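You operate a simulated robot arm through the tools that you are given. There is no shell and no other tool.

You are at the controls of a simulated robot arm. One attempt, no reset.

JOB
Warm the green and blue lined plugs and fit both in the valve block.
Fine: green in pocket 1, blue in pocket 2; press the plunger till the green one leads the block by its LEAD; fit it first, then the blue one.
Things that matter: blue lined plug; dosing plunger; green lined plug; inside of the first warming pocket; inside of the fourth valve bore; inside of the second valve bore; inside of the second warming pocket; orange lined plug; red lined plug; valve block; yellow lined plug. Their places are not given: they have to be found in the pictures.

Only the result counts: the job must be done as asked and must still hold three seconds after the hand-in. Knocking over, shifting, dropping, spilling or breaking anything else fails it.

ROBOT AND FRAMES
A 7-joint arm with a two-finger parallel gripper, fixed in place. Base frame: the origin is at the foot of the arm, x ahead of it, y to its left, z up. Units: m, rad, N and s.
With the tool pointing down near the work surface it reaches from about 0.52 to 0.96 m from the base axis. Its first joint turns from -2.897 to 2.897 rad. Payload 3.91 kg.
The tool frame sits at the grasp point between the pads (the TCP): z along the fingers, y along the line on which they close. The tips reach 0.03 m beyond it. Largest opening 0.11 m; finger width 0.02, thickness 0.01; the body of the gripper, 0.048 by 0.112 m, starts 0.055 m behind the TCP.
Orientation is told as [roll, pitch, yaw] about the base's x, y, z axes, in that order, counted from this pose: with the fingers straight down and closing along the base's y, the tool's x points along the base's -x, its y along +y and its z along -z.

CONTROLS
- The arm moves only by the tool play_rows. Its argument "targets" is a list of rows, each a list of 7 numbers: the shift along the base's x, y, z in cm, then the turn, a rotation vector about the base's x, y, z in rad, then the gripper command, from -1 (fully open) to 1 (shut), values between in proportion. In form: [[dx, dy, dz, ax, ay, az, hand], ...]. A call has 1 to 20 rows; each row shifts and turns the commanded pose from where the row before left it. Rows are played at 5 a second. More than 0.05 m and 0.15 rad between two rows, or a gripper value outside its range, and nothing of the call is played. Where a pose cannot be reached the arm comes as near as it can. A force on the tool above 60 N (or 10 N above the force at the start of the call, whichever is more), or a blocked arm, ends the call early, and 0.2 s more pass. Each finger travels about 0.072 m/s and halts on what it meets, pressing with about 26 N; the grip force reading is that of the motor and also rises with nothing between the fingers. The clock runs only during rows and for 0.2 s after the last one: add rows that do not move to give the fingers time. The reply holds the time, the measured pose of the TCP, the force on the tool along the base axes, the opening and the grip force, in the units named above and with some noise, with the torque about the TCP (base axes, N m) and any sound that the robot's microphone picked up, and new pictures: "pictures" is both (left out), scene, wrist or none.
- Cameras (640 x 400 px; columns grow to the right, rows downward): "scene" is fixed at [0.2287, 0.4972, 1.6166]; the picture's right is [-0.37, -0.93, 0.00], its down [-0.70, 0.28, -0.65] and it looks along [0.60, -0.24, -0.76] (base axes); focal length 292 px, centre (320, 200). "wrist" rides on the gripper at [0.072, 0.017, -0.103] in the tool frame; the picture's right is [-0.23, 0.97, 0.00], its down [-0.76, -0.18, -0.62] and it looks along [-0.61, -0.14, 0.78] (tool axes); focal length 222 px, centre (320, 200).
- slide_trunk(by): slides the trunk up (or, below 0, down) by that many m; the arm rides with it, the base frame stays. It gives what a move gives, with no picture.
- measure_at(camera, pixels): for up to 12 pixels [column, row] of the newest picture of that camera ("zoom" is the newest enlarged one), the place [x, y, z] in the base frame of the surface seen there, good to about 0.002 m, but the place of the scene camera against the robot may be out by one fixed shift of up to 0.012 m in any direction. No time passes.
- zoom(camera, box): a new picture of the part [left, top, right, bottom] of that camera's present view, enlarged. No time passes.
- close_job(): hands the job in; it is judged then, once.

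Leave the gripper open and the arm clear of the work at the hand-in unless told otherwise.

The tools are called as name(argument=value, ...) on one line, values as JSON. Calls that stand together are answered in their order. play_rows: Moves the arm, as the interface text tells. Its arguments: {"type":"object","properties":{"targets":{"type":"array","items":{"type":"array","items":{"type":"number"}}},"pictures":{"type":"string","enum":["both","scene","wrist","none"]}},"required":["targets"]} The other tools are called the same way: slide_trunk (by) slides the trunk up or down; measure_at (camera, pixels) gives the place of the surface under pixels of a picture; zoom (camera, box) takes an enlarged picture of a part of a camera's view; close_job () hands the job in.

At the start:

```text
time: 0.0
tool_pos: [0.4734, 0.0927, 1.3529]
tcp_rot: [0.005, 0.001, 0.0]
wrist_force: [-0.9, -0.3, -0.3]
wrist_torque: [-0.01, 0.01, 0.01]
width: 0.1101
finger_force: 0.1
trunk travel left (down, up): [-0.669, 0.013]
```

scene: 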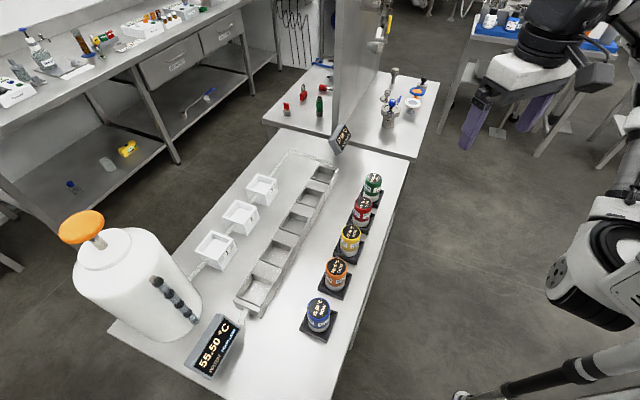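
wrist: 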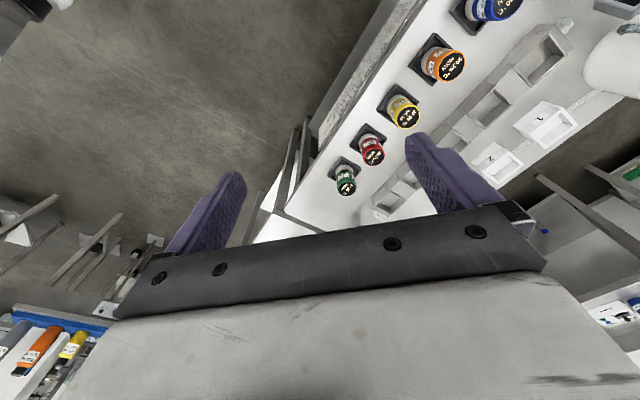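

I see a bench with five lined plugs in a row on the right, a long block with pockets, three white boxes, a white dispenser with an orange plunger, and displays. I'll zoom in on these areas to read the labels before I move.

zoom(camera="scene", box=[290, 160, 400, 350])

zoom(camera="scene", box=[50, 200, 260, 390])

zoom(camera="scene", box=[180, 120, 360, 320])

```text
2.11 times, centred on (345, 255) of scene
```

zoom: 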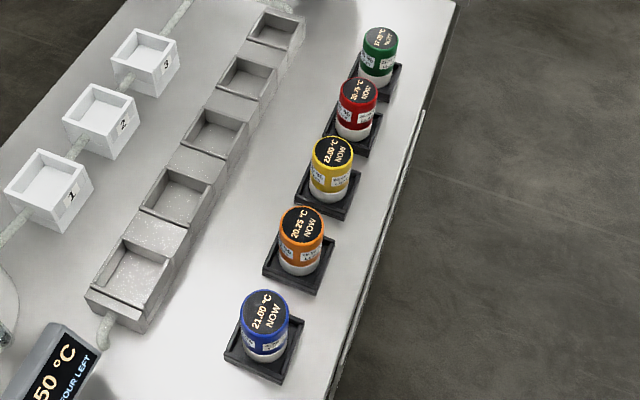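

```text
2.11 times, centred on (155, 295) of scene
```

zoom: 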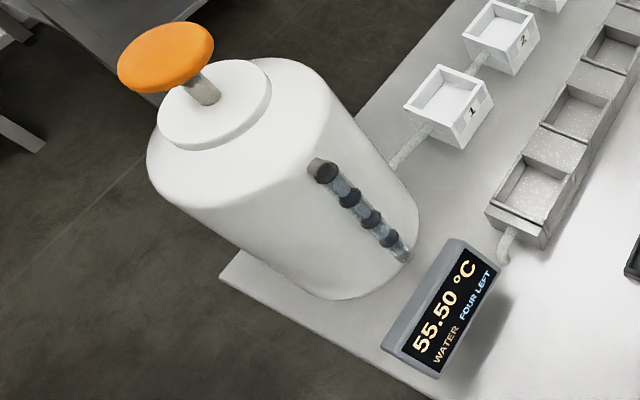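

```text
2.00 times, centred on (270, 220) of scene
```

zoom: 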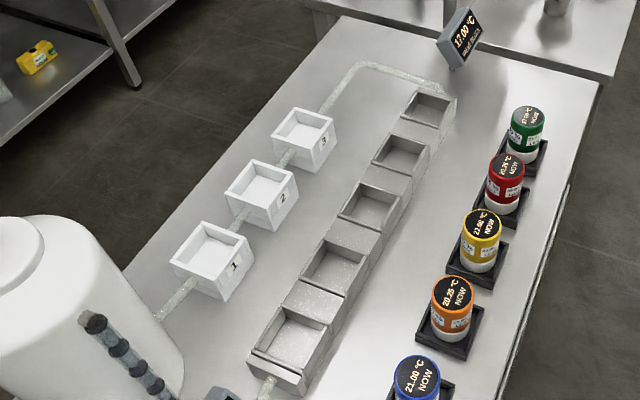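

The dispenser reads 55.50 °C WATER with FOUR LEFT. The second display reads 17.00 °C. I'll zoom in further on the plug labels, the displays and the bores.

zoom(camera="scene", box=[355, 165, 395, 190])

zoom(camera="scene", box=[345, 170, 395, 202])

zoom(camera="scene", box=[300, 290, 350, 340])

zoom(camera="scene", box=[320, 115, 365, 155])

zoom(camera="scene", box=[190, 310, 250, 380])

zoom(camera="scene", box=[230, 220, 310, 320])

zoom(camera="wrist", box=[320, 60, 440, 200])

zoom(camera="wrist", box=[420, 0, 640, 140])

```text
16.00 times, centred on (375, 178) of scene
```

zoom: 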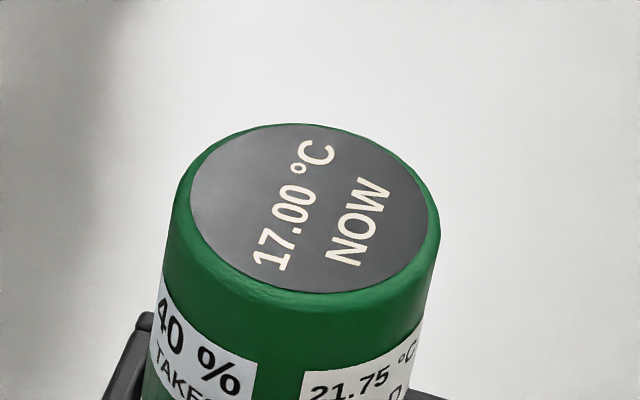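

```text
12.50 times, centred on (370, 186) of scene
```

zoom: 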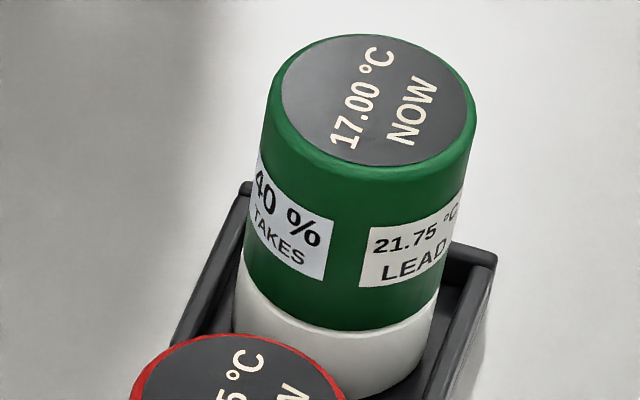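

```text
8.00 times, centred on (325, 315) of scene
```

zoom: 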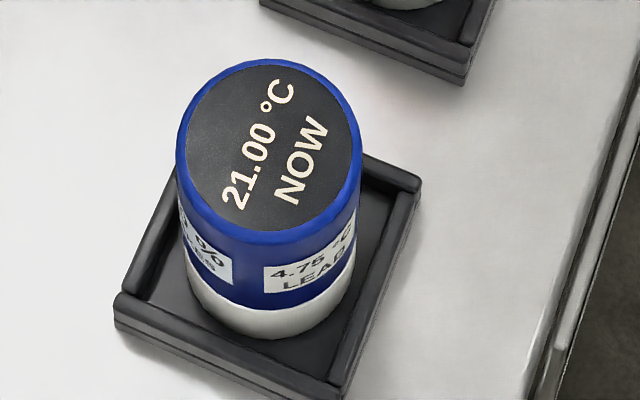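

```text
10.00 times, centred on (342, 135) of scene
```

zoom: 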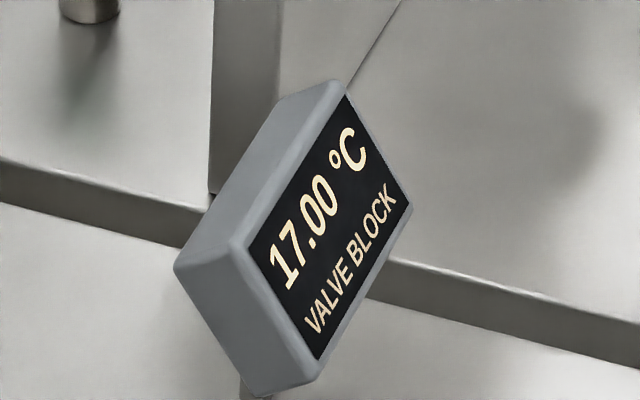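

```text
5.71 times, centred on (220, 345) of scene
```

zoom: 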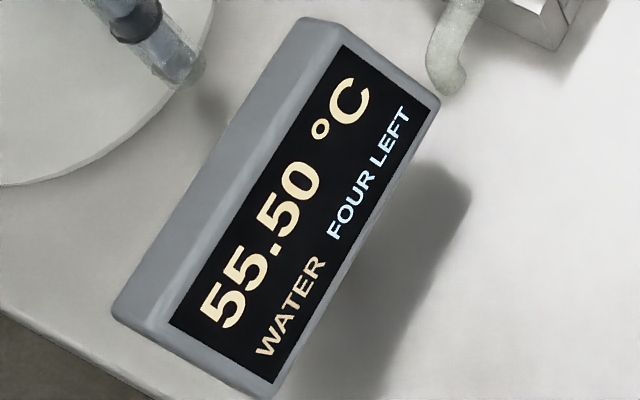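

```text
4.00 times, centred on (270, 270) of scene
```

zoom: 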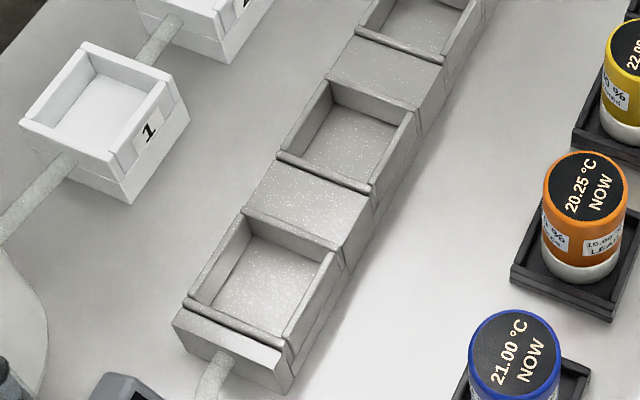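

```text
2.86 times, centred on (380, 130) of wrist
```

zoom: 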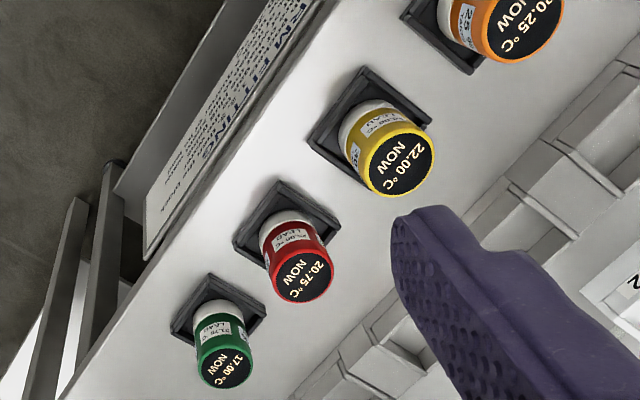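

```text
2.86 times, centred on (530, 70) of wrist
```

zoom: 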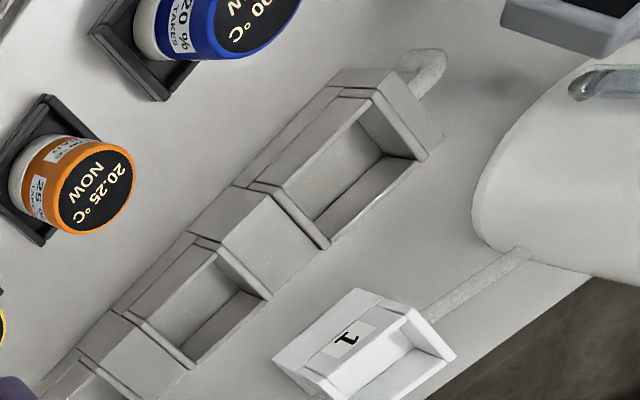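

There is a notice plate on the near side of the bench, around wrist (400,80) and (370,100). I'll zoom in there to read it.

zoom(camera="wrist", box=[365, 50, 440, 100])

zoom(camera="wrist", box=[310, 90, 385, 150])

zoom(camera="wrist", box=[390, 0, 480, 60])

zoom(camera="scene", box=[300, 200, 420, 350])

```text
8.00 times, centred on (402, 75) of wrist
```

zoom: 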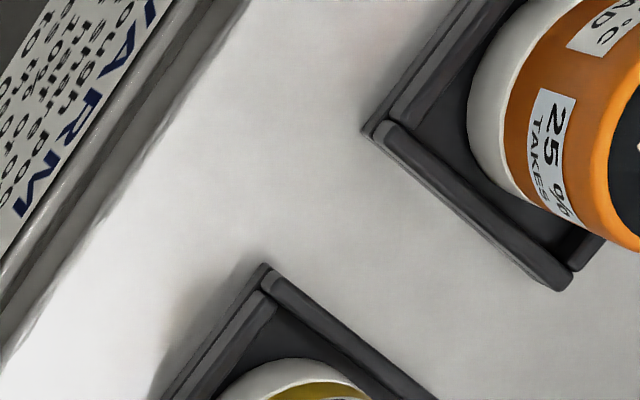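

```text
6.67 times, centred on (348, 120) of wrist
```

zoom: 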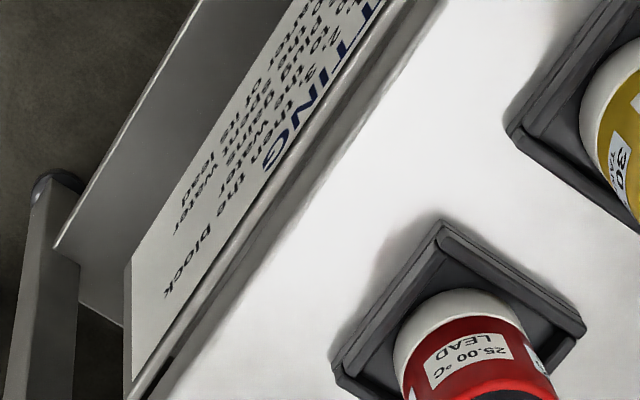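

```text
6.67 times, centred on (435, 30) of wrist
```

zoom: 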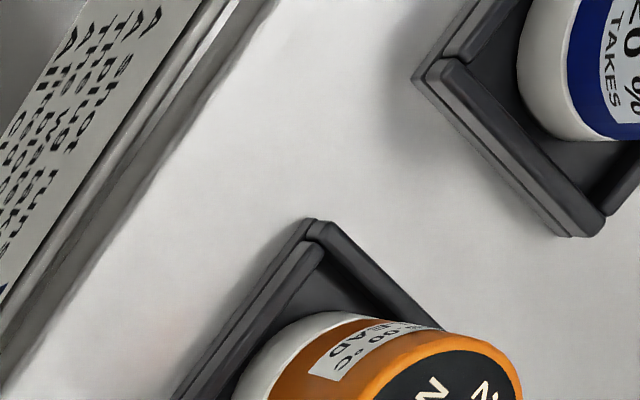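

```text
2.67 times, centred on (360, 275) of scene
```

zoom: 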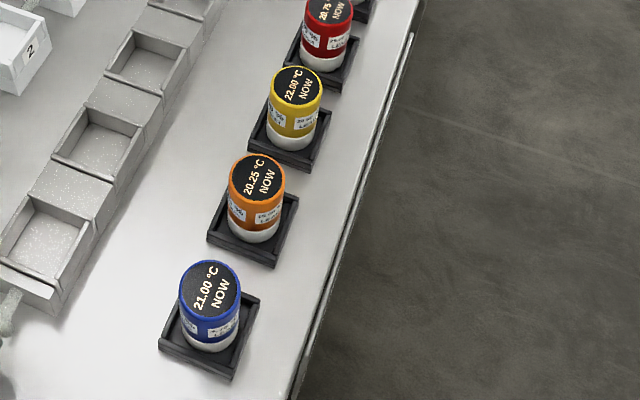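

There's a "WARM FITTING" notice on the bench's front edge and I need to read it in full. First I'll measure the key points in the scene to get the layout.

measure_at(camera="scene", pixels=[[373, 180], [363, 205], [350, 233], [337, 267], [319, 311], [85, 222], [262, 190], [240, 217], [215, 250], [258, 294], [278, 252], [294, 220]])

measure_at(camera="scene", pixels=[[310, 196], [323, 175], [100, 245], [290, 300], [350, 340], [401, 180], [270, 150], [120, 330], [300, 360], [220, 350], [341, 138], [160, 300]])

measure_at(camera="wrist", pixels=[[344, 187], [372, 155], [405, 114], [450, 65], [497, 5], [350, 110], [390, 70], [420, 25], [340, 140], [555, 125], [500, 165], [530, 65]])

```text
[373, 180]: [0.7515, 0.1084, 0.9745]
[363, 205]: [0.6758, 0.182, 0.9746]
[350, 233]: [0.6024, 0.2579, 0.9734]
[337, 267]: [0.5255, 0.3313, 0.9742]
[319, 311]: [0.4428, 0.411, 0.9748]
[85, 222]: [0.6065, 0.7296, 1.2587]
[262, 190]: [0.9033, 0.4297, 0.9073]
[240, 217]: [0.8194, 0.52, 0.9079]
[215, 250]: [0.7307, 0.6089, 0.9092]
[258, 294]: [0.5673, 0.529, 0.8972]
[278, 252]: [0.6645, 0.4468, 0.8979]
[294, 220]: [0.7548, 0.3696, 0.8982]
```

```text
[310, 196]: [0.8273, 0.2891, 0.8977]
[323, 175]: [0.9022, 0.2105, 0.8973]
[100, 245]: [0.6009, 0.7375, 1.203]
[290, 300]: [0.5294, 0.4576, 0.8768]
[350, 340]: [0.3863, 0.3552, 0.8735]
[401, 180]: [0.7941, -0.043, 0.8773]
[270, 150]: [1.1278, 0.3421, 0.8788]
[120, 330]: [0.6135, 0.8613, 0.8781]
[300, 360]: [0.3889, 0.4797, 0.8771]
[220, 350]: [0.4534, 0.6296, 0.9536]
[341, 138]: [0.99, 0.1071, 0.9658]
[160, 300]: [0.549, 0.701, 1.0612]
```

```text
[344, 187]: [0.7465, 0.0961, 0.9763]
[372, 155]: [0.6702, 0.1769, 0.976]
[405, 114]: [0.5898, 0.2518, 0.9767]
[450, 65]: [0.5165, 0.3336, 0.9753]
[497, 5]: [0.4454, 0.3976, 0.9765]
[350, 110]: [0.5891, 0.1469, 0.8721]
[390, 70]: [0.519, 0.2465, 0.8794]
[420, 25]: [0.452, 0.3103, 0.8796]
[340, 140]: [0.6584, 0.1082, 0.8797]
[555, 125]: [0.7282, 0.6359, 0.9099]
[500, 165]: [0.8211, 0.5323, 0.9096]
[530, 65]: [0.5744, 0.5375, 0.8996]
```

The table top is at z≈0.877 and the plug tops at about 0.975. The notice plate runs from wrist (320,150) up to about (430,0). I'll zoom in tightly along it.

zoom(camera="wrist", box=[325, 95, 365, 120])

zoom(camera="wrist", box=[340, 70, 380, 95])

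zoom(camera="wrist", box=[355, 45, 395, 70])

zoom(camera="wrist", box=[365, 20, 405, 45])

zoom(camera="wrist", box=[385, 0, 425, 25])

measure_at(camera="wrist", pixels=[[345, 105], [360, 80], [375, 60], [390, 30], [405, 10], [330, 125], [335, 130], [322, 145], [325, 110]])

```text
16.00 times, centred on (345, 108) of wrist
```

zoom: 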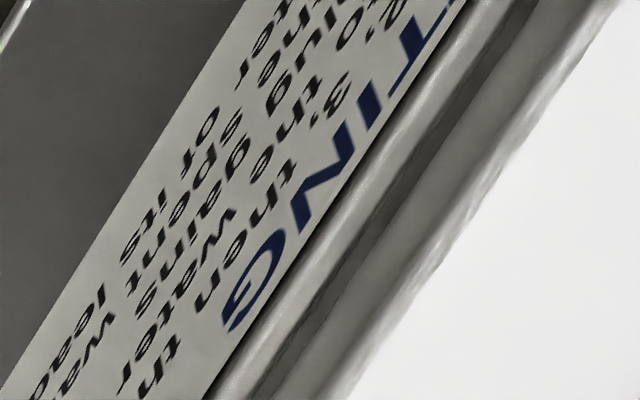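

```text
16.00 times, centred on (360, 82) of wrist
```

zoom: 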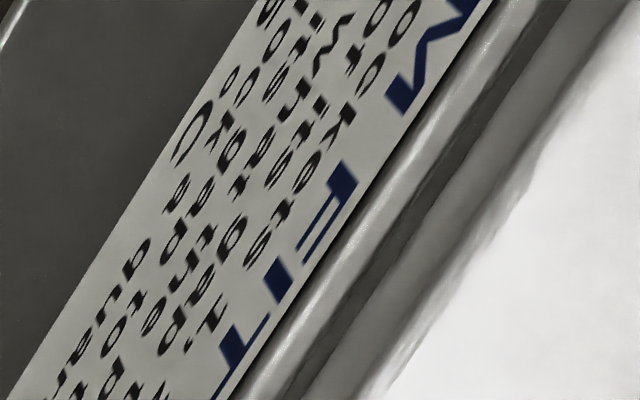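

```text
16.00 times, centred on (375, 58) of wrist
```

zoom: 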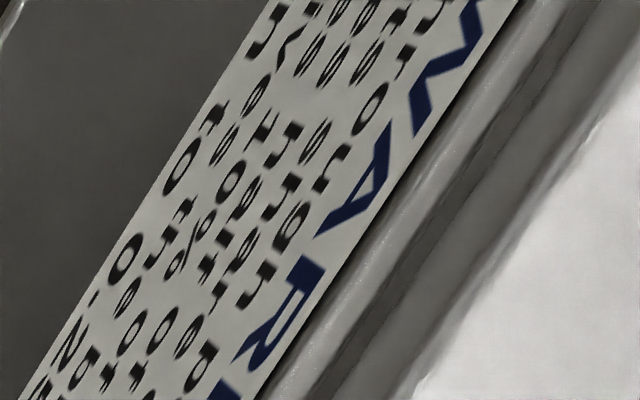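

```text
16.00 times, centred on (385, 32) of wrist
```

zoom: 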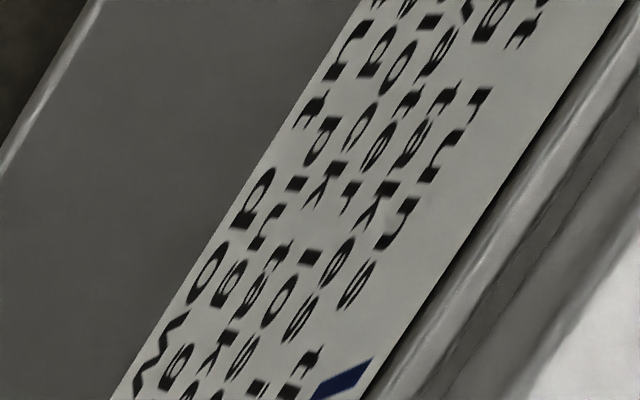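

```text
16.00 times, centred on (405, 12) of wrist
```

zoom: 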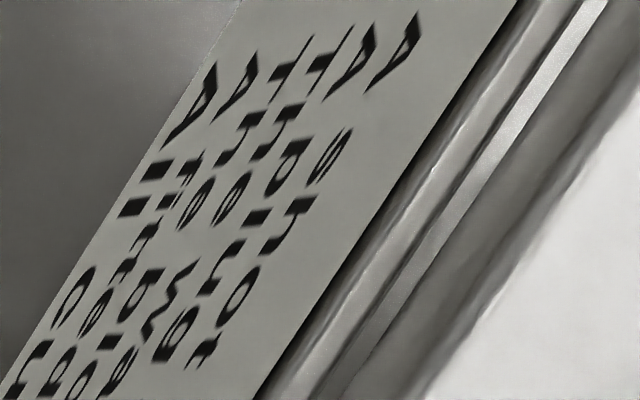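

```text
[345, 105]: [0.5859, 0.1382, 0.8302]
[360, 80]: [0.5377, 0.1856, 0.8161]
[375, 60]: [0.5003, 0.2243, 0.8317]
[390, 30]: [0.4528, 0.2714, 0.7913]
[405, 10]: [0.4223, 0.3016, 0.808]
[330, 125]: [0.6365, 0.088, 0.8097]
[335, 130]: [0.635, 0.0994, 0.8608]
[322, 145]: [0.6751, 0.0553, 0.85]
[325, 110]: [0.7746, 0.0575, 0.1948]
```

The text is strongly foreshortened, so I need a lower, better viewpoint. I'll check the arm's surroundings before lowering the trunk.

zoom(camera="scene", box=[420, 0, 640, 400])

measure_at(camera="scene", pixels=[[590, 290], [610, 220], [520, 380], [560, 30], [480, 120], [465, 395], [632, 120]])

```text
1.00 times, centred on (530, 200) of scene (not enlarged: the box is as wide or as high as the picture)
```

zoom: 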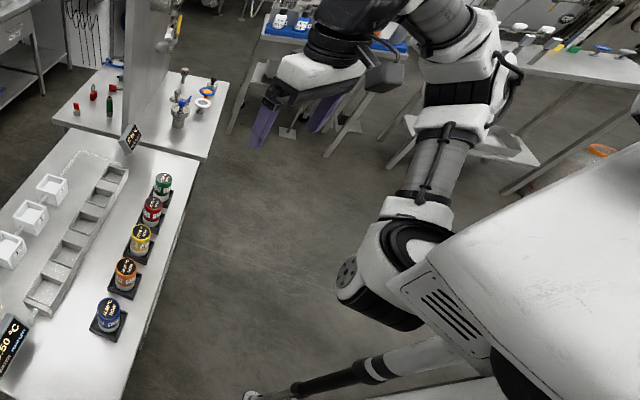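

```text
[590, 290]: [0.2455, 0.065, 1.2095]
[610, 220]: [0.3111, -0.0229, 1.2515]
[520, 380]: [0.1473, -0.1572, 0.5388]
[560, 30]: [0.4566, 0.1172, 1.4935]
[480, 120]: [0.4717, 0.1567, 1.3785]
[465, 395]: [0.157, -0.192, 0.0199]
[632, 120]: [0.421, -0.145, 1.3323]
```

The area below the gripper is free: it sits over the floor in front of the bench edge. I'll lower the trunk by 0.25 m and take a picture.

slide_trunk(by=-0.25)

play_rows(targets=[[0, 0, 0, 0, 0, 0, -1]], pictures="both")

```text
time: 2.6
tool_pos: [0.4722, 0.0929, 1.1024]
tcp_rot: [0.003, 0.0, 0.0]
wrist_force: [0.4, 0.4, -0.1]
wrist_torque: [0.03, 0.04, 0.01]
width: 0.1104
finger_force: 0.0
trunk travel left (down, up): [-0.419, 0.263]
```

```text
time: 3.0
tool_pos: [0.4735, 0.0928, 1.1011]
tcp_rot: [0.004, 0.001, 0.001]
wrist_force: [0.6, -0.4, -0.1]
wrist_torque: [0.02, 0.0, 0.02]
width: 0.1099
finger_force: 0.0
trunk travel left (down, up): [-0.419, 0.263]
```

scene: 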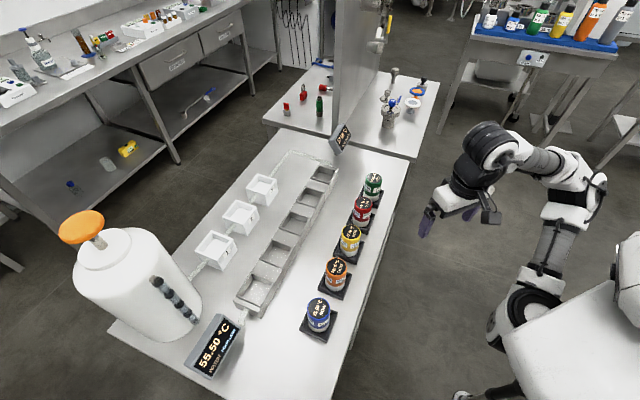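
wrist: 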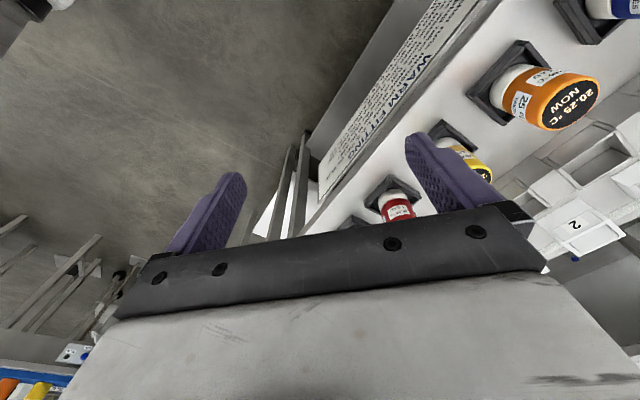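

The notice is now easier to see, running from wrist (320,200) to (480,0). I'll zoom in on it.

zoom(camera="wrist", box=[310, 90, 430, 180])

zoom(camera="wrist", box=[360, 50, 440, 110])

zoom(camera="wrist", box=[390, 0, 490, 62])

```text
4.44 times, centred on (370, 135) of wrist
```

zoom: 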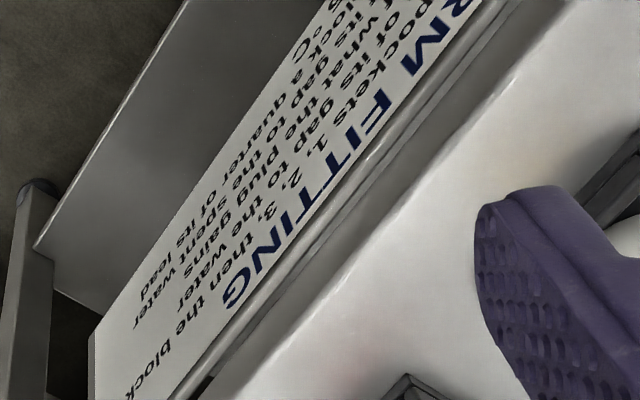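

```text
6.67 times, centred on (400, 80) of wrist
```

zoom: 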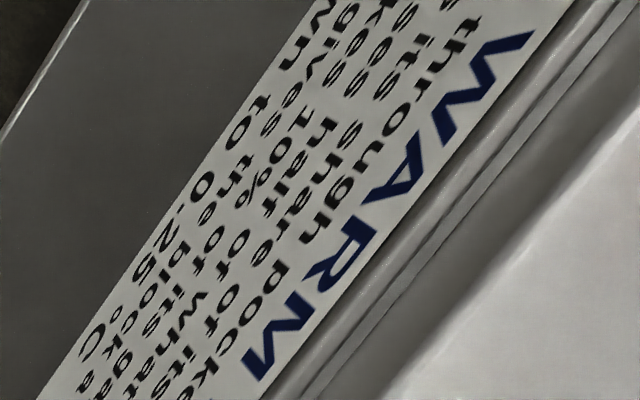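

```text
6.40 times, centred on (440, 31) of wrist
```

zoom: 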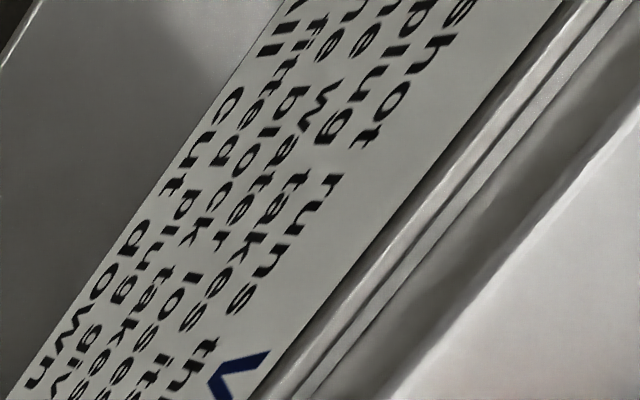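

I can already read parts: "A shot runs through pockets 1, 2, 3, then the block", "A plug takes its share of its gap to the water", "The water loses half of what the plug gains" and so on. To read it without doubt I'll turn the wrist left by 0.6 rad and tilt it up by 0.45 rad at this clear spot.

play_rows(targets=[[0, 0, 0, 0, 0, 0.15, -1], [0, 0, 0, 0, 0, 0.15, -1], [0, 0, 0, 0, 0, 0.15, -1], [0, 0, 0, 0, 0, 0.15, -1], [0, 0, 0, 0.054, -0.138, 0, -1], [0, 0, 0, 0.054, -0.138, 0, -1], [0, 0, 0, 0.054, -0.138, 0, -1]], pictures="both")

```text
time: 4.6
tool_pos: [0.4744, 0.0931, 1.1034]
tcp_rot: [-0.102, -0.436, 0.623]
wrist_force: [-0.1, -0.5, -0.6]
wrist_torque: [-0.02, 0.02, -0.01]
width: 0.11
finger_force: 0.0
trunk travel left (down, up): [-0.419, 0.263]
```

scene: 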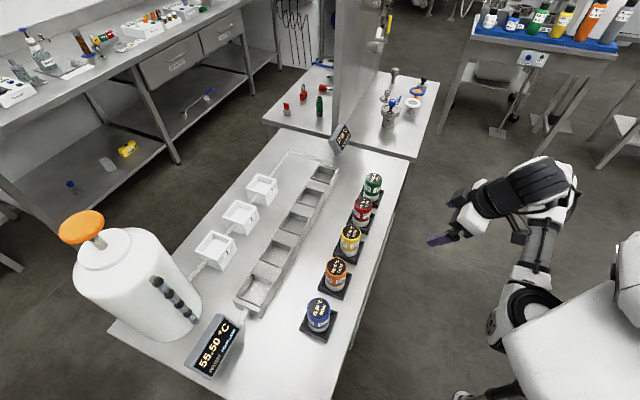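
wrist: 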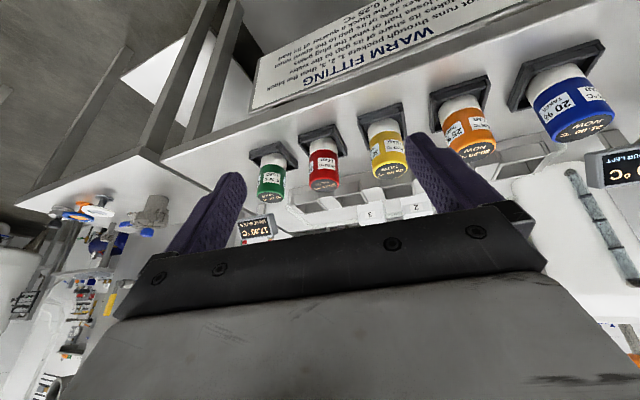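

The notice and all the plugs are now in view. I'll zoom in on the notice and on each plug label.

zoom(camera="wrist", box=[240, 0, 400, 100])

zoom(camera="wrist", box=[390, 0, 550, 60])

zoom(camera="wrist", box=[510, 50, 620, 150])

zoom(camera="wrist", box=[240, 140, 300, 210])

zoom(camera="wrist", box=[420, 70, 510, 170])

zoom(camera="wrist", box=[300, 100, 420, 200])

```text
4.00 times, centred on (320, 50) of wrist
```

zoom: 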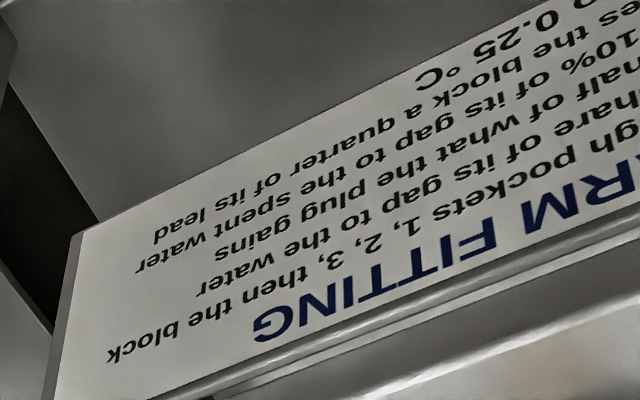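

```text
4.00 times, centred on (470, 30) of wrist
```

zoom: 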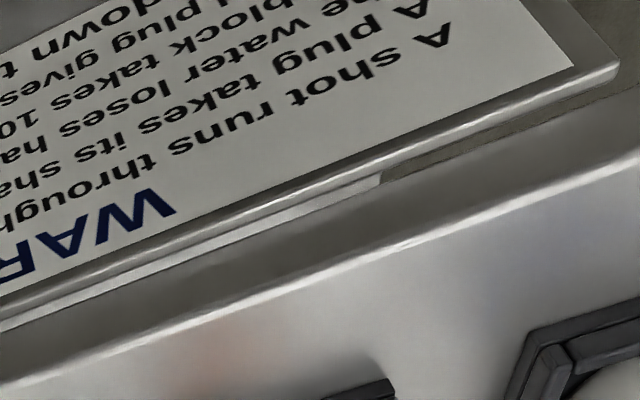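

```text
4.00 times, centred on (565, 100) of wrist
```

zoom: 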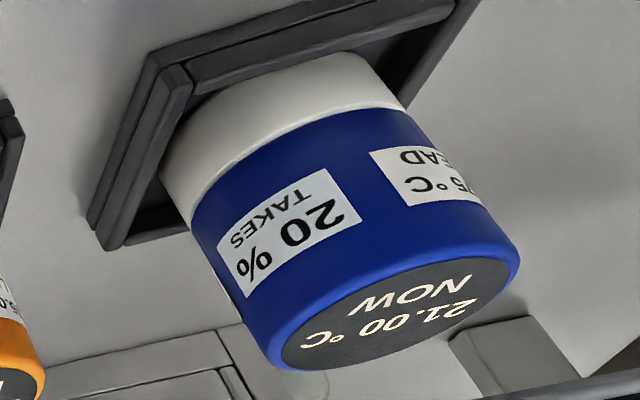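

```text
5.71 times, centred on (270, 175) of wrist
```

zoom: 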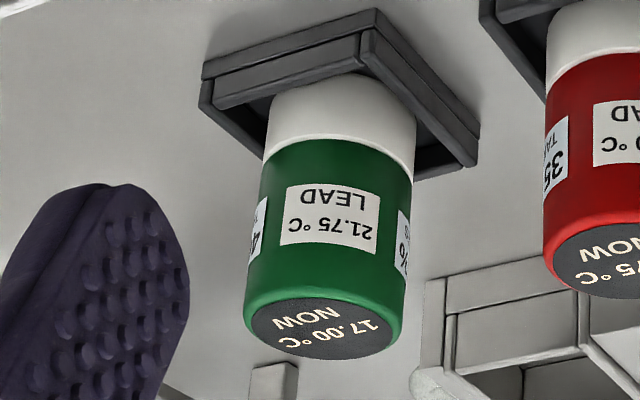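

```text
4.00 times, centred on (465, 120) of wrist
```

zoom: 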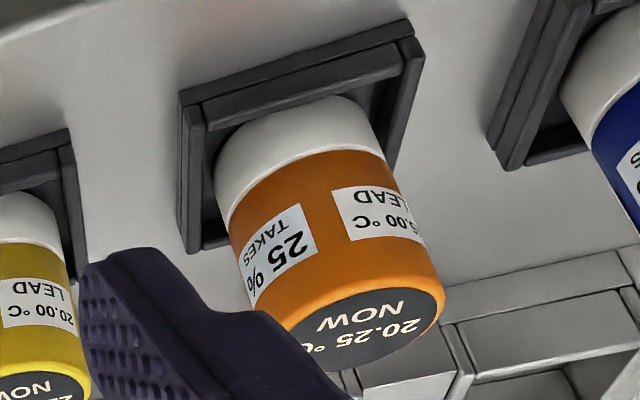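

```text
4.00 times, centred on (360, 150) of wrist
```

zoom: 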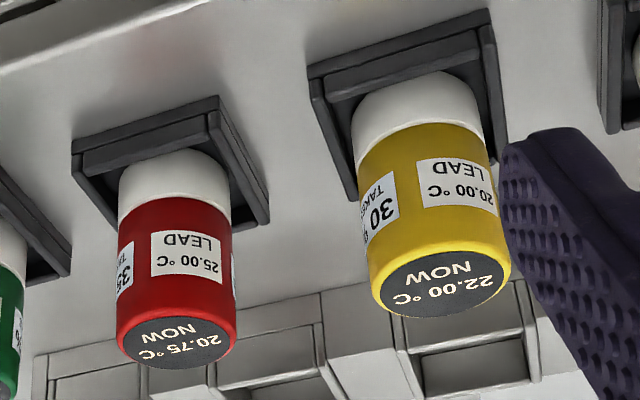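

The notice reads:
- A shot runs through pockets 1, 2, 3, then the block.
- A plug takes its share of its gap to the water.
- The water loses half of what the plug gains.
- The block takes 10% of its gap to the spent water.
- A fitted plug gives the block a quarter of its lead.
- All cut down to 0.25 °C.

Green takes 40% with LEAD 21.75. Blue takes 20% with LEAD ~4.75, still to be checked.

With both plugs in their pockets I work out:

| | Green | Blue | Block | Green lead |
|---|---|---|---|---|
| Shot 1 | 32.25 | 26.25 | 19.75 | 12.5 |
| Shot 2 | 41.5 | 31 | 22.5 | 19 |
| Shot 3 | 47 | 35.25 | 25.25 | 21.75 |

Fitting green then takes the block to 30.5, and blue leads by 4.75. So three presses look right.

Next I'll look closely at the bores.

zoom(camera="scene", box=[232, 265, 292, 320])

zoom(camera="scene", box=[255, 225, 315, 275])

zoom(camera="scene", box=[275, 195, 335, 245])

zoom(camera="scene", box=[290, 155, 350, 205])

zoom(camera="scene", box=[300, 300, 340, 335])

zoom(camera="scene", box=[190, 165, 290, 275])

zoom(camera="wrist", box=[270, 160, 420, 240])

```text
7.27 times, centred on (262, 292) of scene
```

zoom: 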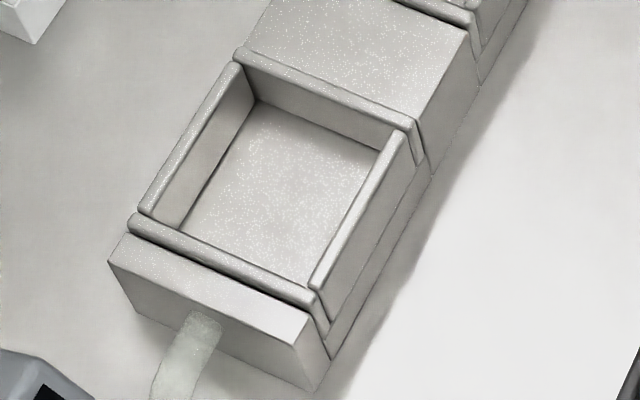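

```text
8.00 times, centred on (285, 250) of scene
```

zoom: 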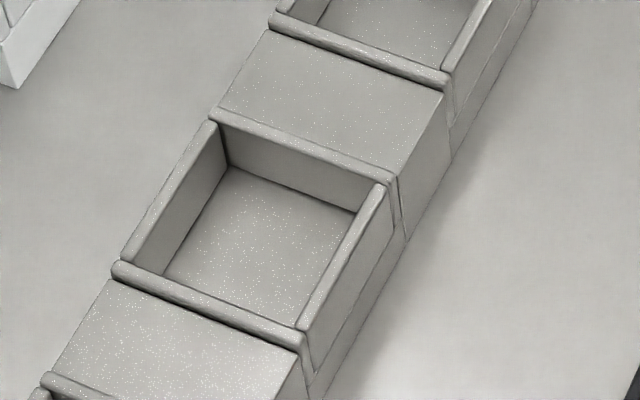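

```text
8.00 times, centred on (305, 220) of scene
```

zoom: 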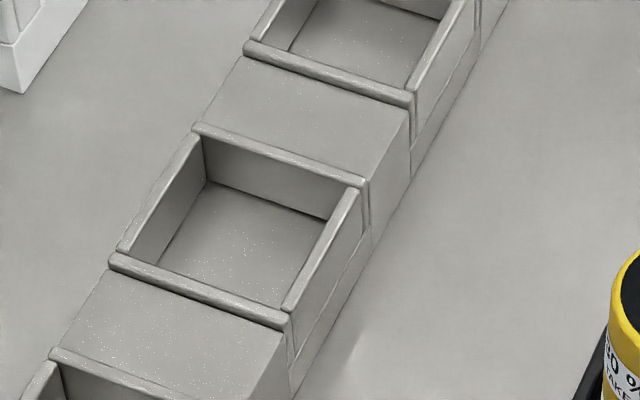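

```text
8.00 times, centred on (320, 180) of scene
```

zoom: 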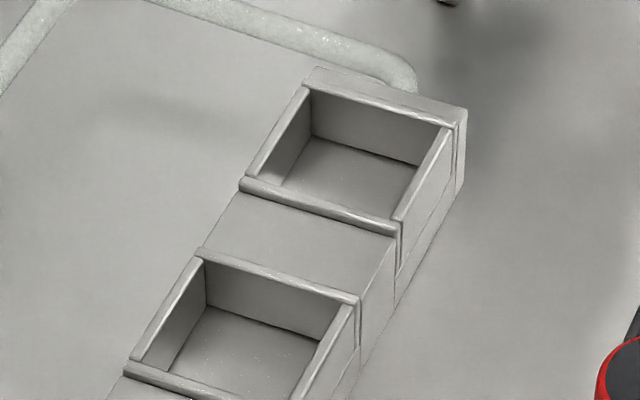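

```text
11.43 times, centred on (320, 318) of scene
```

zoom: 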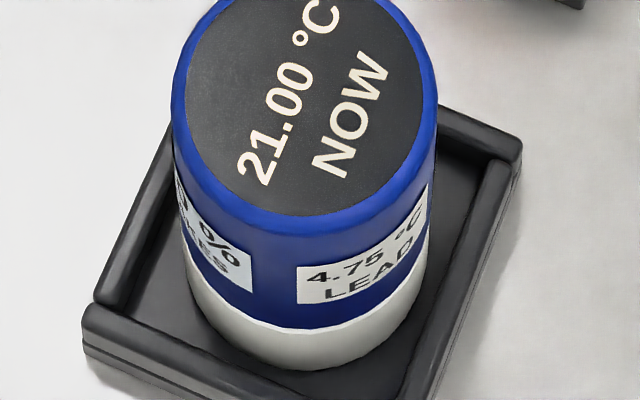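

```text
3.64 times, centred on (240, 220) of scene
```

zoom: 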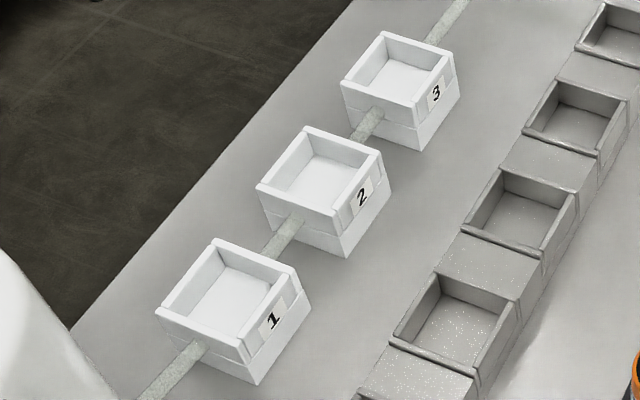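

```text
4.27 times, centred on (345, 200) of wrist
```

zoom: 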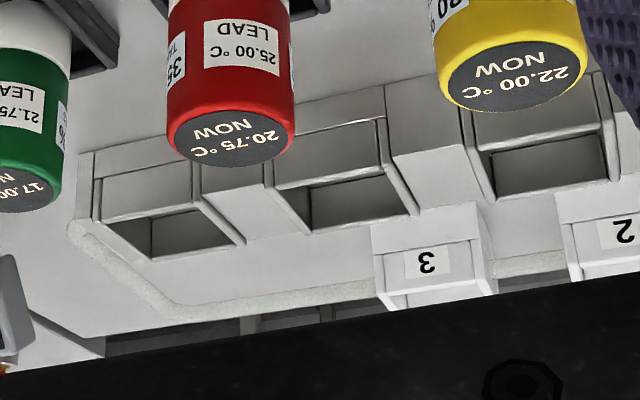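

Blue's LEAD of 4.75 °C is confirmed, so the plan of 3 shots with both plugs seated holds. The bores are unmarked, and the 2nd and 4th are the same pair from either end.

Next I'll undo the tilt, set yaw ≈0.79 so the fingers close along the plug row, and move above the green plug at z 1.10, well over the plug tops.

play_rows(targets=[[0, 0, 0, -0.054, 0.138, 0, -1], [0, 0, 0, -0.054, 0.138, 0, -1], [0, 0, 0, -0.054, 0.138, 0, -1], [0, 0, 0, 0, 0, 0.1, -1], [0, 0, 0, 0, 0, 0.09, -1], [4.5, 0, 0, 0, 0, 0, -1], [4.5, 0, 0, 0, 0, 0, -1], [4.5, 0, 0, 0, 0, 0, -1], [4.5, 0, 0, 0, 0, 0, -1], [4.5, 0, 0, 0, 0, 0, -1], [4.5, 0.5, 0, 0, 0, 0, -1], [0, 0, 0, 0, 0, 0, -1]], pictures="both")

```text
time: 7.2
tool_pos: [0.727, 0.1034, 1.072]
tcp_rot: [0.005, -0.001, 0.787]
wrist_force: [-0.6, -0.2, 0.0]
wrist_torque: [0.02, 0.03, -0.02]
width: 0.1101
finger_force: 0.0
out of reach, approached as far as the arm can: row 6, 7, 8, 10, 11
trunk travel left (down, up): [-0.419, 0.263]
```

scene: 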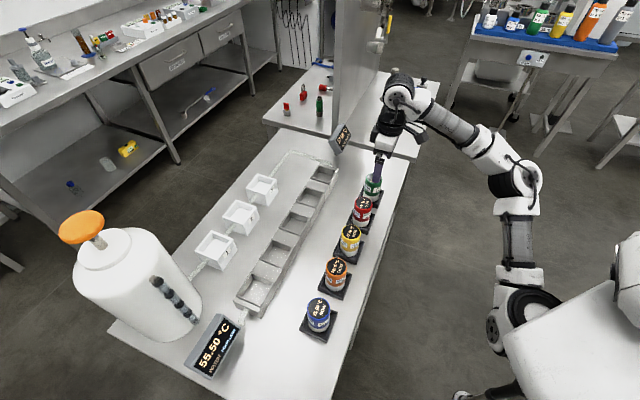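
wrist: 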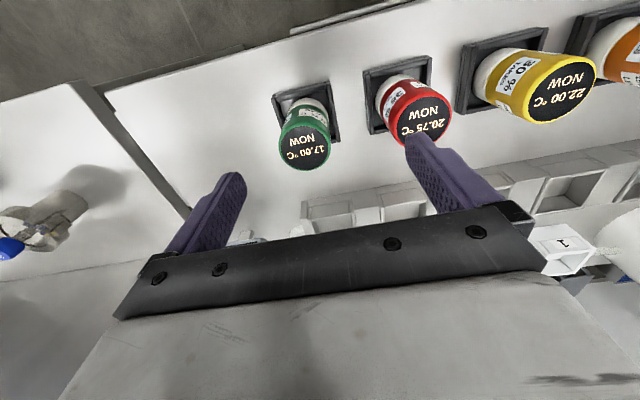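

The arm stopped short at z 1.072 because this trunk height limits its reach. I'll raise the trunk 0.15 m so the shoulder sits better for the table, then correct the position.

slide_trunk(by=0.15)

play_rows(targets=[[0, 0, -4, 0, 0, 0, -1], [0, 0, -4, 0, 0, 0, -1], [0, 0, -3, 0, 0, 0, -1], [0, 0, 0, 0, 0, 0, -1]], pictures="both")

```text
time: 8.9
tool_pos: [0.7273, 0.1038, 1.2214]
tcp_rot: [0.005, -0.002, 0.787]
wrist_force: [-0.4, -0.1, 0.4]
wrist_torque: [0.0, -0.03, 0.0]
width: 0.1098
finger_force: 0.0
trunk travel left (down, up): [-0.569, 0.113]
```

```text
time: 9.9
tool_pos: [0.7268, 0.1034, 1.1108]
tcp_rot: [0.004, -0.002, 0.786]
wrist_force: [0.8, 0.3, -0.8]
wrist_torque: [0.02, 0.03, 0.0]
width: 0.1102
finger_force: 0.1
trunk travel left (down, up): [-0.569, 0.113]
```

scene: 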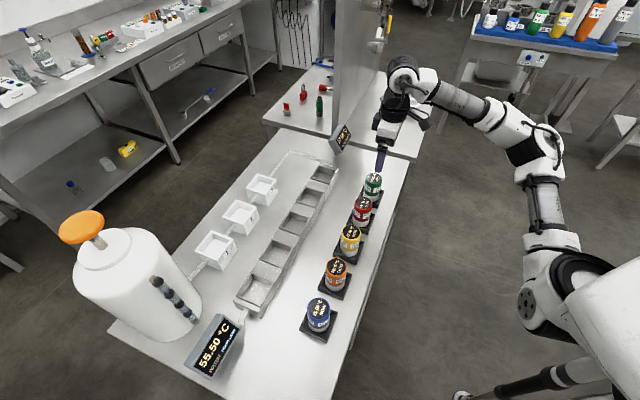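
wrist: 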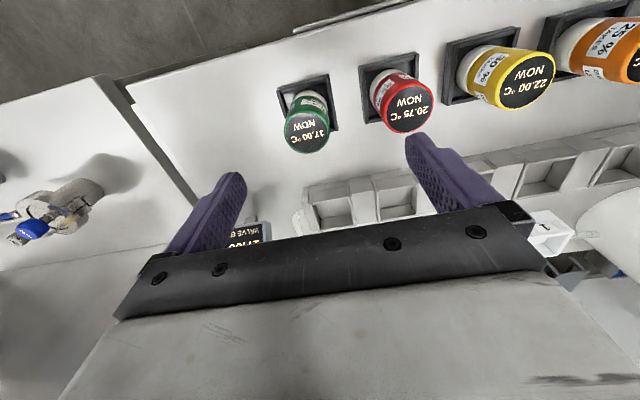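

I'm now at (0.727, 0.103, 1.111) with the green plug at wrist (308,130). I'll zoom in and measure its top disc edges and tray, and measure as much of the rest as I can see.

zoom(camera="wrist", box=[265, 65, 355, 165])

measure_at(camera="wrist", pixels=[[307, 131], [286, 132], [328, 131], [307, 112], [307, 150], [405, 111], [520, 82], [305, 99], [305, 80], [330, 78], [280, 92], [340, 125]])

measure_at(camera="wrist", pixels=[[340, 197], [400, 190], [370, 205], [310, 215], [550, 230], [540, 175], [610, 158], [250, 235], [355, 70], [265, 140]])

```text
4.00 times, centred on (310, 115) of wrist
```

zoom: 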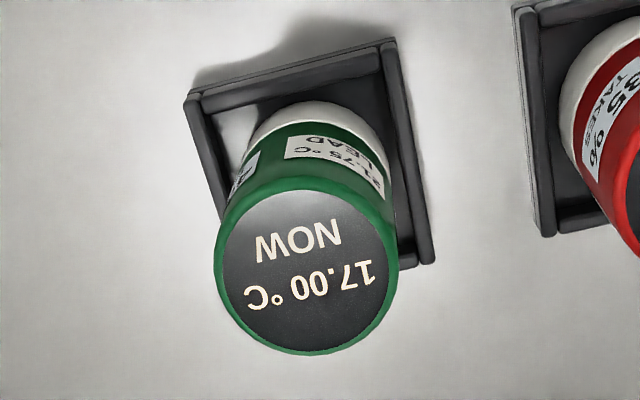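

```text
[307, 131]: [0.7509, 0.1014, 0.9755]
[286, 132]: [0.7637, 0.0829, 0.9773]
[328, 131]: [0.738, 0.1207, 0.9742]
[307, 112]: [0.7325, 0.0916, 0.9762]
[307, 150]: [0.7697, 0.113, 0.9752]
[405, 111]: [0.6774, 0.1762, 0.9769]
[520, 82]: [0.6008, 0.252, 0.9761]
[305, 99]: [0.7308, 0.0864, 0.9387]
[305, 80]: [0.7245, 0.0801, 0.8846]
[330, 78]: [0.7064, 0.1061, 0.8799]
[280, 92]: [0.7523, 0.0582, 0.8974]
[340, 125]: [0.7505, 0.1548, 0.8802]
```

```text
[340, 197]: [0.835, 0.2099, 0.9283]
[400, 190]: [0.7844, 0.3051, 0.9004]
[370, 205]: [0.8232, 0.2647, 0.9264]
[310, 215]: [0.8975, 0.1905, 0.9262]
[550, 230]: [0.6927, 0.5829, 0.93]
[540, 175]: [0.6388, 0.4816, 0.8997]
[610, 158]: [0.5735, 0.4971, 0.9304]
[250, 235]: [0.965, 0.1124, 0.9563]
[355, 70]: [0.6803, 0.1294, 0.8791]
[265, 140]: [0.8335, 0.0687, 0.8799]
```

The green plug's top centre is at (0.751, 0.102, 0.976), its diameter about 0.046 and the row pitch about 0.106. The bore rim is at ≈0.928 and the bore floor at ≈0.899. I'll zoom in on the pockets with the scene camera to check rim heights and distances.

zoom(camera="scene", box=[190, 195, 270, 275])

```text
5.00 times, centred on (230, 235) of scene
```

zoom: 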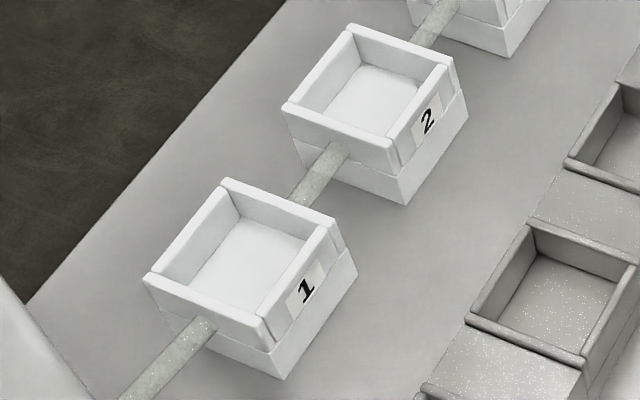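

I'll measure the rim midpoints and floor of pockets 1 and 2, and bore rims, in this zoom.

measure_at(camera="zoom", pixels=[[190, 228], [283, 203], [298, 278], [208, 305], [240, 262], [318, 68], [403, 50], [423, 105], [340, 127], [370, 95], [555, 290], [500, 270]])

measure_at(camera="zoom", pixels=[[228, 182], [333, 220], [262, 330], [150, 277], [355, 28], [455, 63], [392, 150], [286, 105], [530, 228], [585, 360], [470, 325], [635, 262]])

```text
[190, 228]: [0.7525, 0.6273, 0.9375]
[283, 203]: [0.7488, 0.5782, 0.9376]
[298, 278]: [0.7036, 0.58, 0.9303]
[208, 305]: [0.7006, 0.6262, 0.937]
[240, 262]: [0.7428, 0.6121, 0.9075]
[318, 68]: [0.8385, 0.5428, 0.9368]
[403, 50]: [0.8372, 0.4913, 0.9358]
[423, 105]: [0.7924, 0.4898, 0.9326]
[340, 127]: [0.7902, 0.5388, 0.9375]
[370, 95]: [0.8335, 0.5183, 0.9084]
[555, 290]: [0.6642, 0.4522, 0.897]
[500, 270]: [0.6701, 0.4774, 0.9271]
```

```text
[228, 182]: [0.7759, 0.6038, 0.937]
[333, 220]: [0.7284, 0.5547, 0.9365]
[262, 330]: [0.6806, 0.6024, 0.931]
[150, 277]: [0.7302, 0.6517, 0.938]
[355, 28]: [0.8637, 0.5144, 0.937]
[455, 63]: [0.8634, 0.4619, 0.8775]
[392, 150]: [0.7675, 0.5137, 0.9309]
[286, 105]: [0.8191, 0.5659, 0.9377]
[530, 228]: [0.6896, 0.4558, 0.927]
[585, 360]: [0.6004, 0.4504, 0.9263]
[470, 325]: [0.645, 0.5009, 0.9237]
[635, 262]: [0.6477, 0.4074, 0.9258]
```

Pocket 1's centre is about (0.729, 0.603) with rim 0.937 and floor 0.9075. Pocket 2's centre is about (0.816, 0.514). Pocket 1 sits beside the dispenser, so I'll measure the dispenser body and plunger for clearance.

zoom(camera="scene", box=[50, 195, 230, 355])

```text
2.50 times, centred on (140, 275) of scene
```

zoom: 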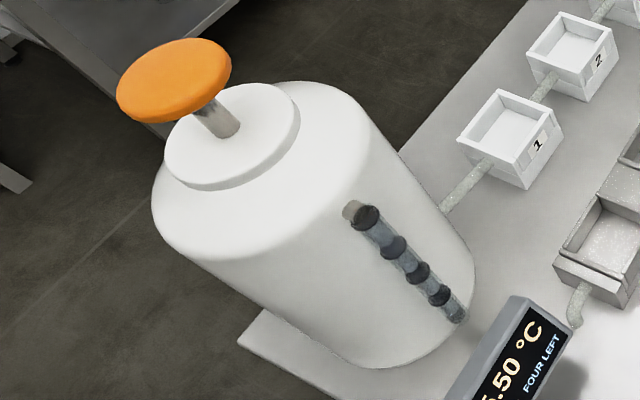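

measure_at(camera="zoom", pixels=[[175, 72], [125, 85], [225, 60], [180, 45], [170, 112], [220, 120], [240, 110], [280, 100], [200, 165], [285, 230], [355, 120], [330, 150]])

measure_at(camera="zoom", pixels=[[430, 195], [465, 260], [380, 340], [250, 240], [370, 215], [455, 305], [330, 95], [165, 200], [390, 245], [350, 210]])

```text
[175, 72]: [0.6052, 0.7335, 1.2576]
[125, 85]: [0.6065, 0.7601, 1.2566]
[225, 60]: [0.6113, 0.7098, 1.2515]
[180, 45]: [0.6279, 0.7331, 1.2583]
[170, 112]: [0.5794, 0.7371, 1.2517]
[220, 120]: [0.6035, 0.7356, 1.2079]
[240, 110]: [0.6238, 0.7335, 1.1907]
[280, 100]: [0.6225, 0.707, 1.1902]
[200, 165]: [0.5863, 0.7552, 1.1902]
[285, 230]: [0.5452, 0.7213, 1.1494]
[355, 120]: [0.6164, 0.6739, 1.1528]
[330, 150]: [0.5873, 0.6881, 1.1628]
```

```text
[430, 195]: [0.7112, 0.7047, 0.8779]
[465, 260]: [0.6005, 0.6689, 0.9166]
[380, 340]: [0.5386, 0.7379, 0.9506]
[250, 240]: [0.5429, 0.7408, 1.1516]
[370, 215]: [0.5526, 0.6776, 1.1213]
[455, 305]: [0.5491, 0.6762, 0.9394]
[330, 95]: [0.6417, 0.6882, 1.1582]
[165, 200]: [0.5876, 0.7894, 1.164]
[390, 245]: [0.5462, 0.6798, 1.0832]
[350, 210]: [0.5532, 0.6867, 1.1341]
```

The plunger disc is at about (0.606, 0.734) with its top at z 1.2575. The body radius is ≈0.07, so there is enough clearance at pocket 1. I'll test reach over pocket 2 with the empty gripper and take wrist measurements there, travelling at z 1.11.

play_rows(targets=[[0.9, 4.5, 0, 0, 0, 0, -1], [0.9, 4.5, 0, 0, 0, 0, -1], [0.9, 4.5, 0, 0, 0, 0, -1], [0.9, 4.5, 0, 0, 0, 0, -1], [0.9, 4.5, 0, 0, 0, 0, -1], [0.9, 4.5, 0, 0, 0, 0, -1], [0.8, 4.5, 0, 0, 0, 0, -1], [0.8, 4.5, 0, 0, 0, 0, -1], [0, 2.5, 0, 0, 0, 0, -1], [0, 0, 0, 0, 0, 0, -1]], pictures="both")

```text
time: 12.1
tool_pos: [0.7739, 0.4129, 1.087]
tcp_rot: [0.002, -0.002, 0.787]
wrist_force: [-0.3, 1.1, 0.4]
wrist_torque: [-0.03, -0.02, 0.02]
width: 0.1102
finger_force: 0.1
out of reach, approached as far as the arm can: row 7, 8, 9
trunk travel left (down, up): [-0.569, 0.113]
```

scene: 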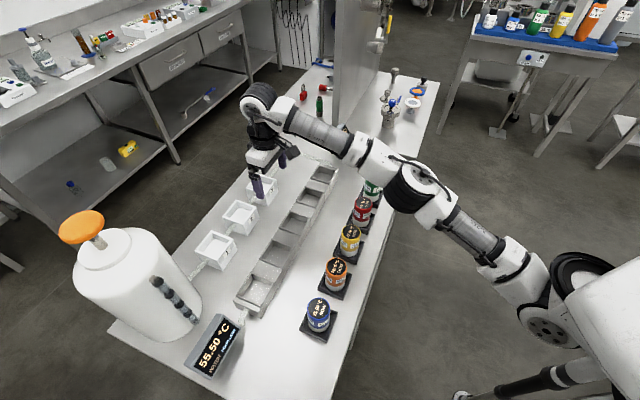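
wrist: 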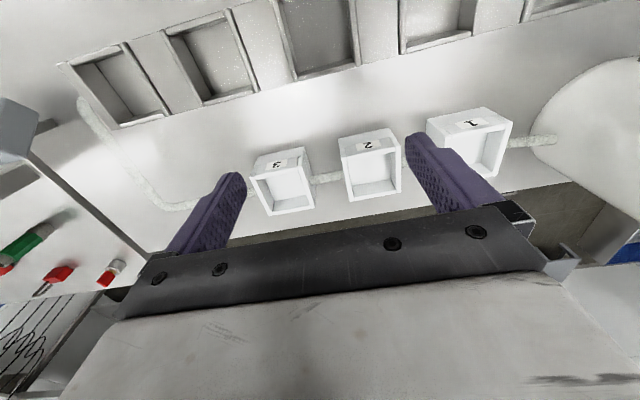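

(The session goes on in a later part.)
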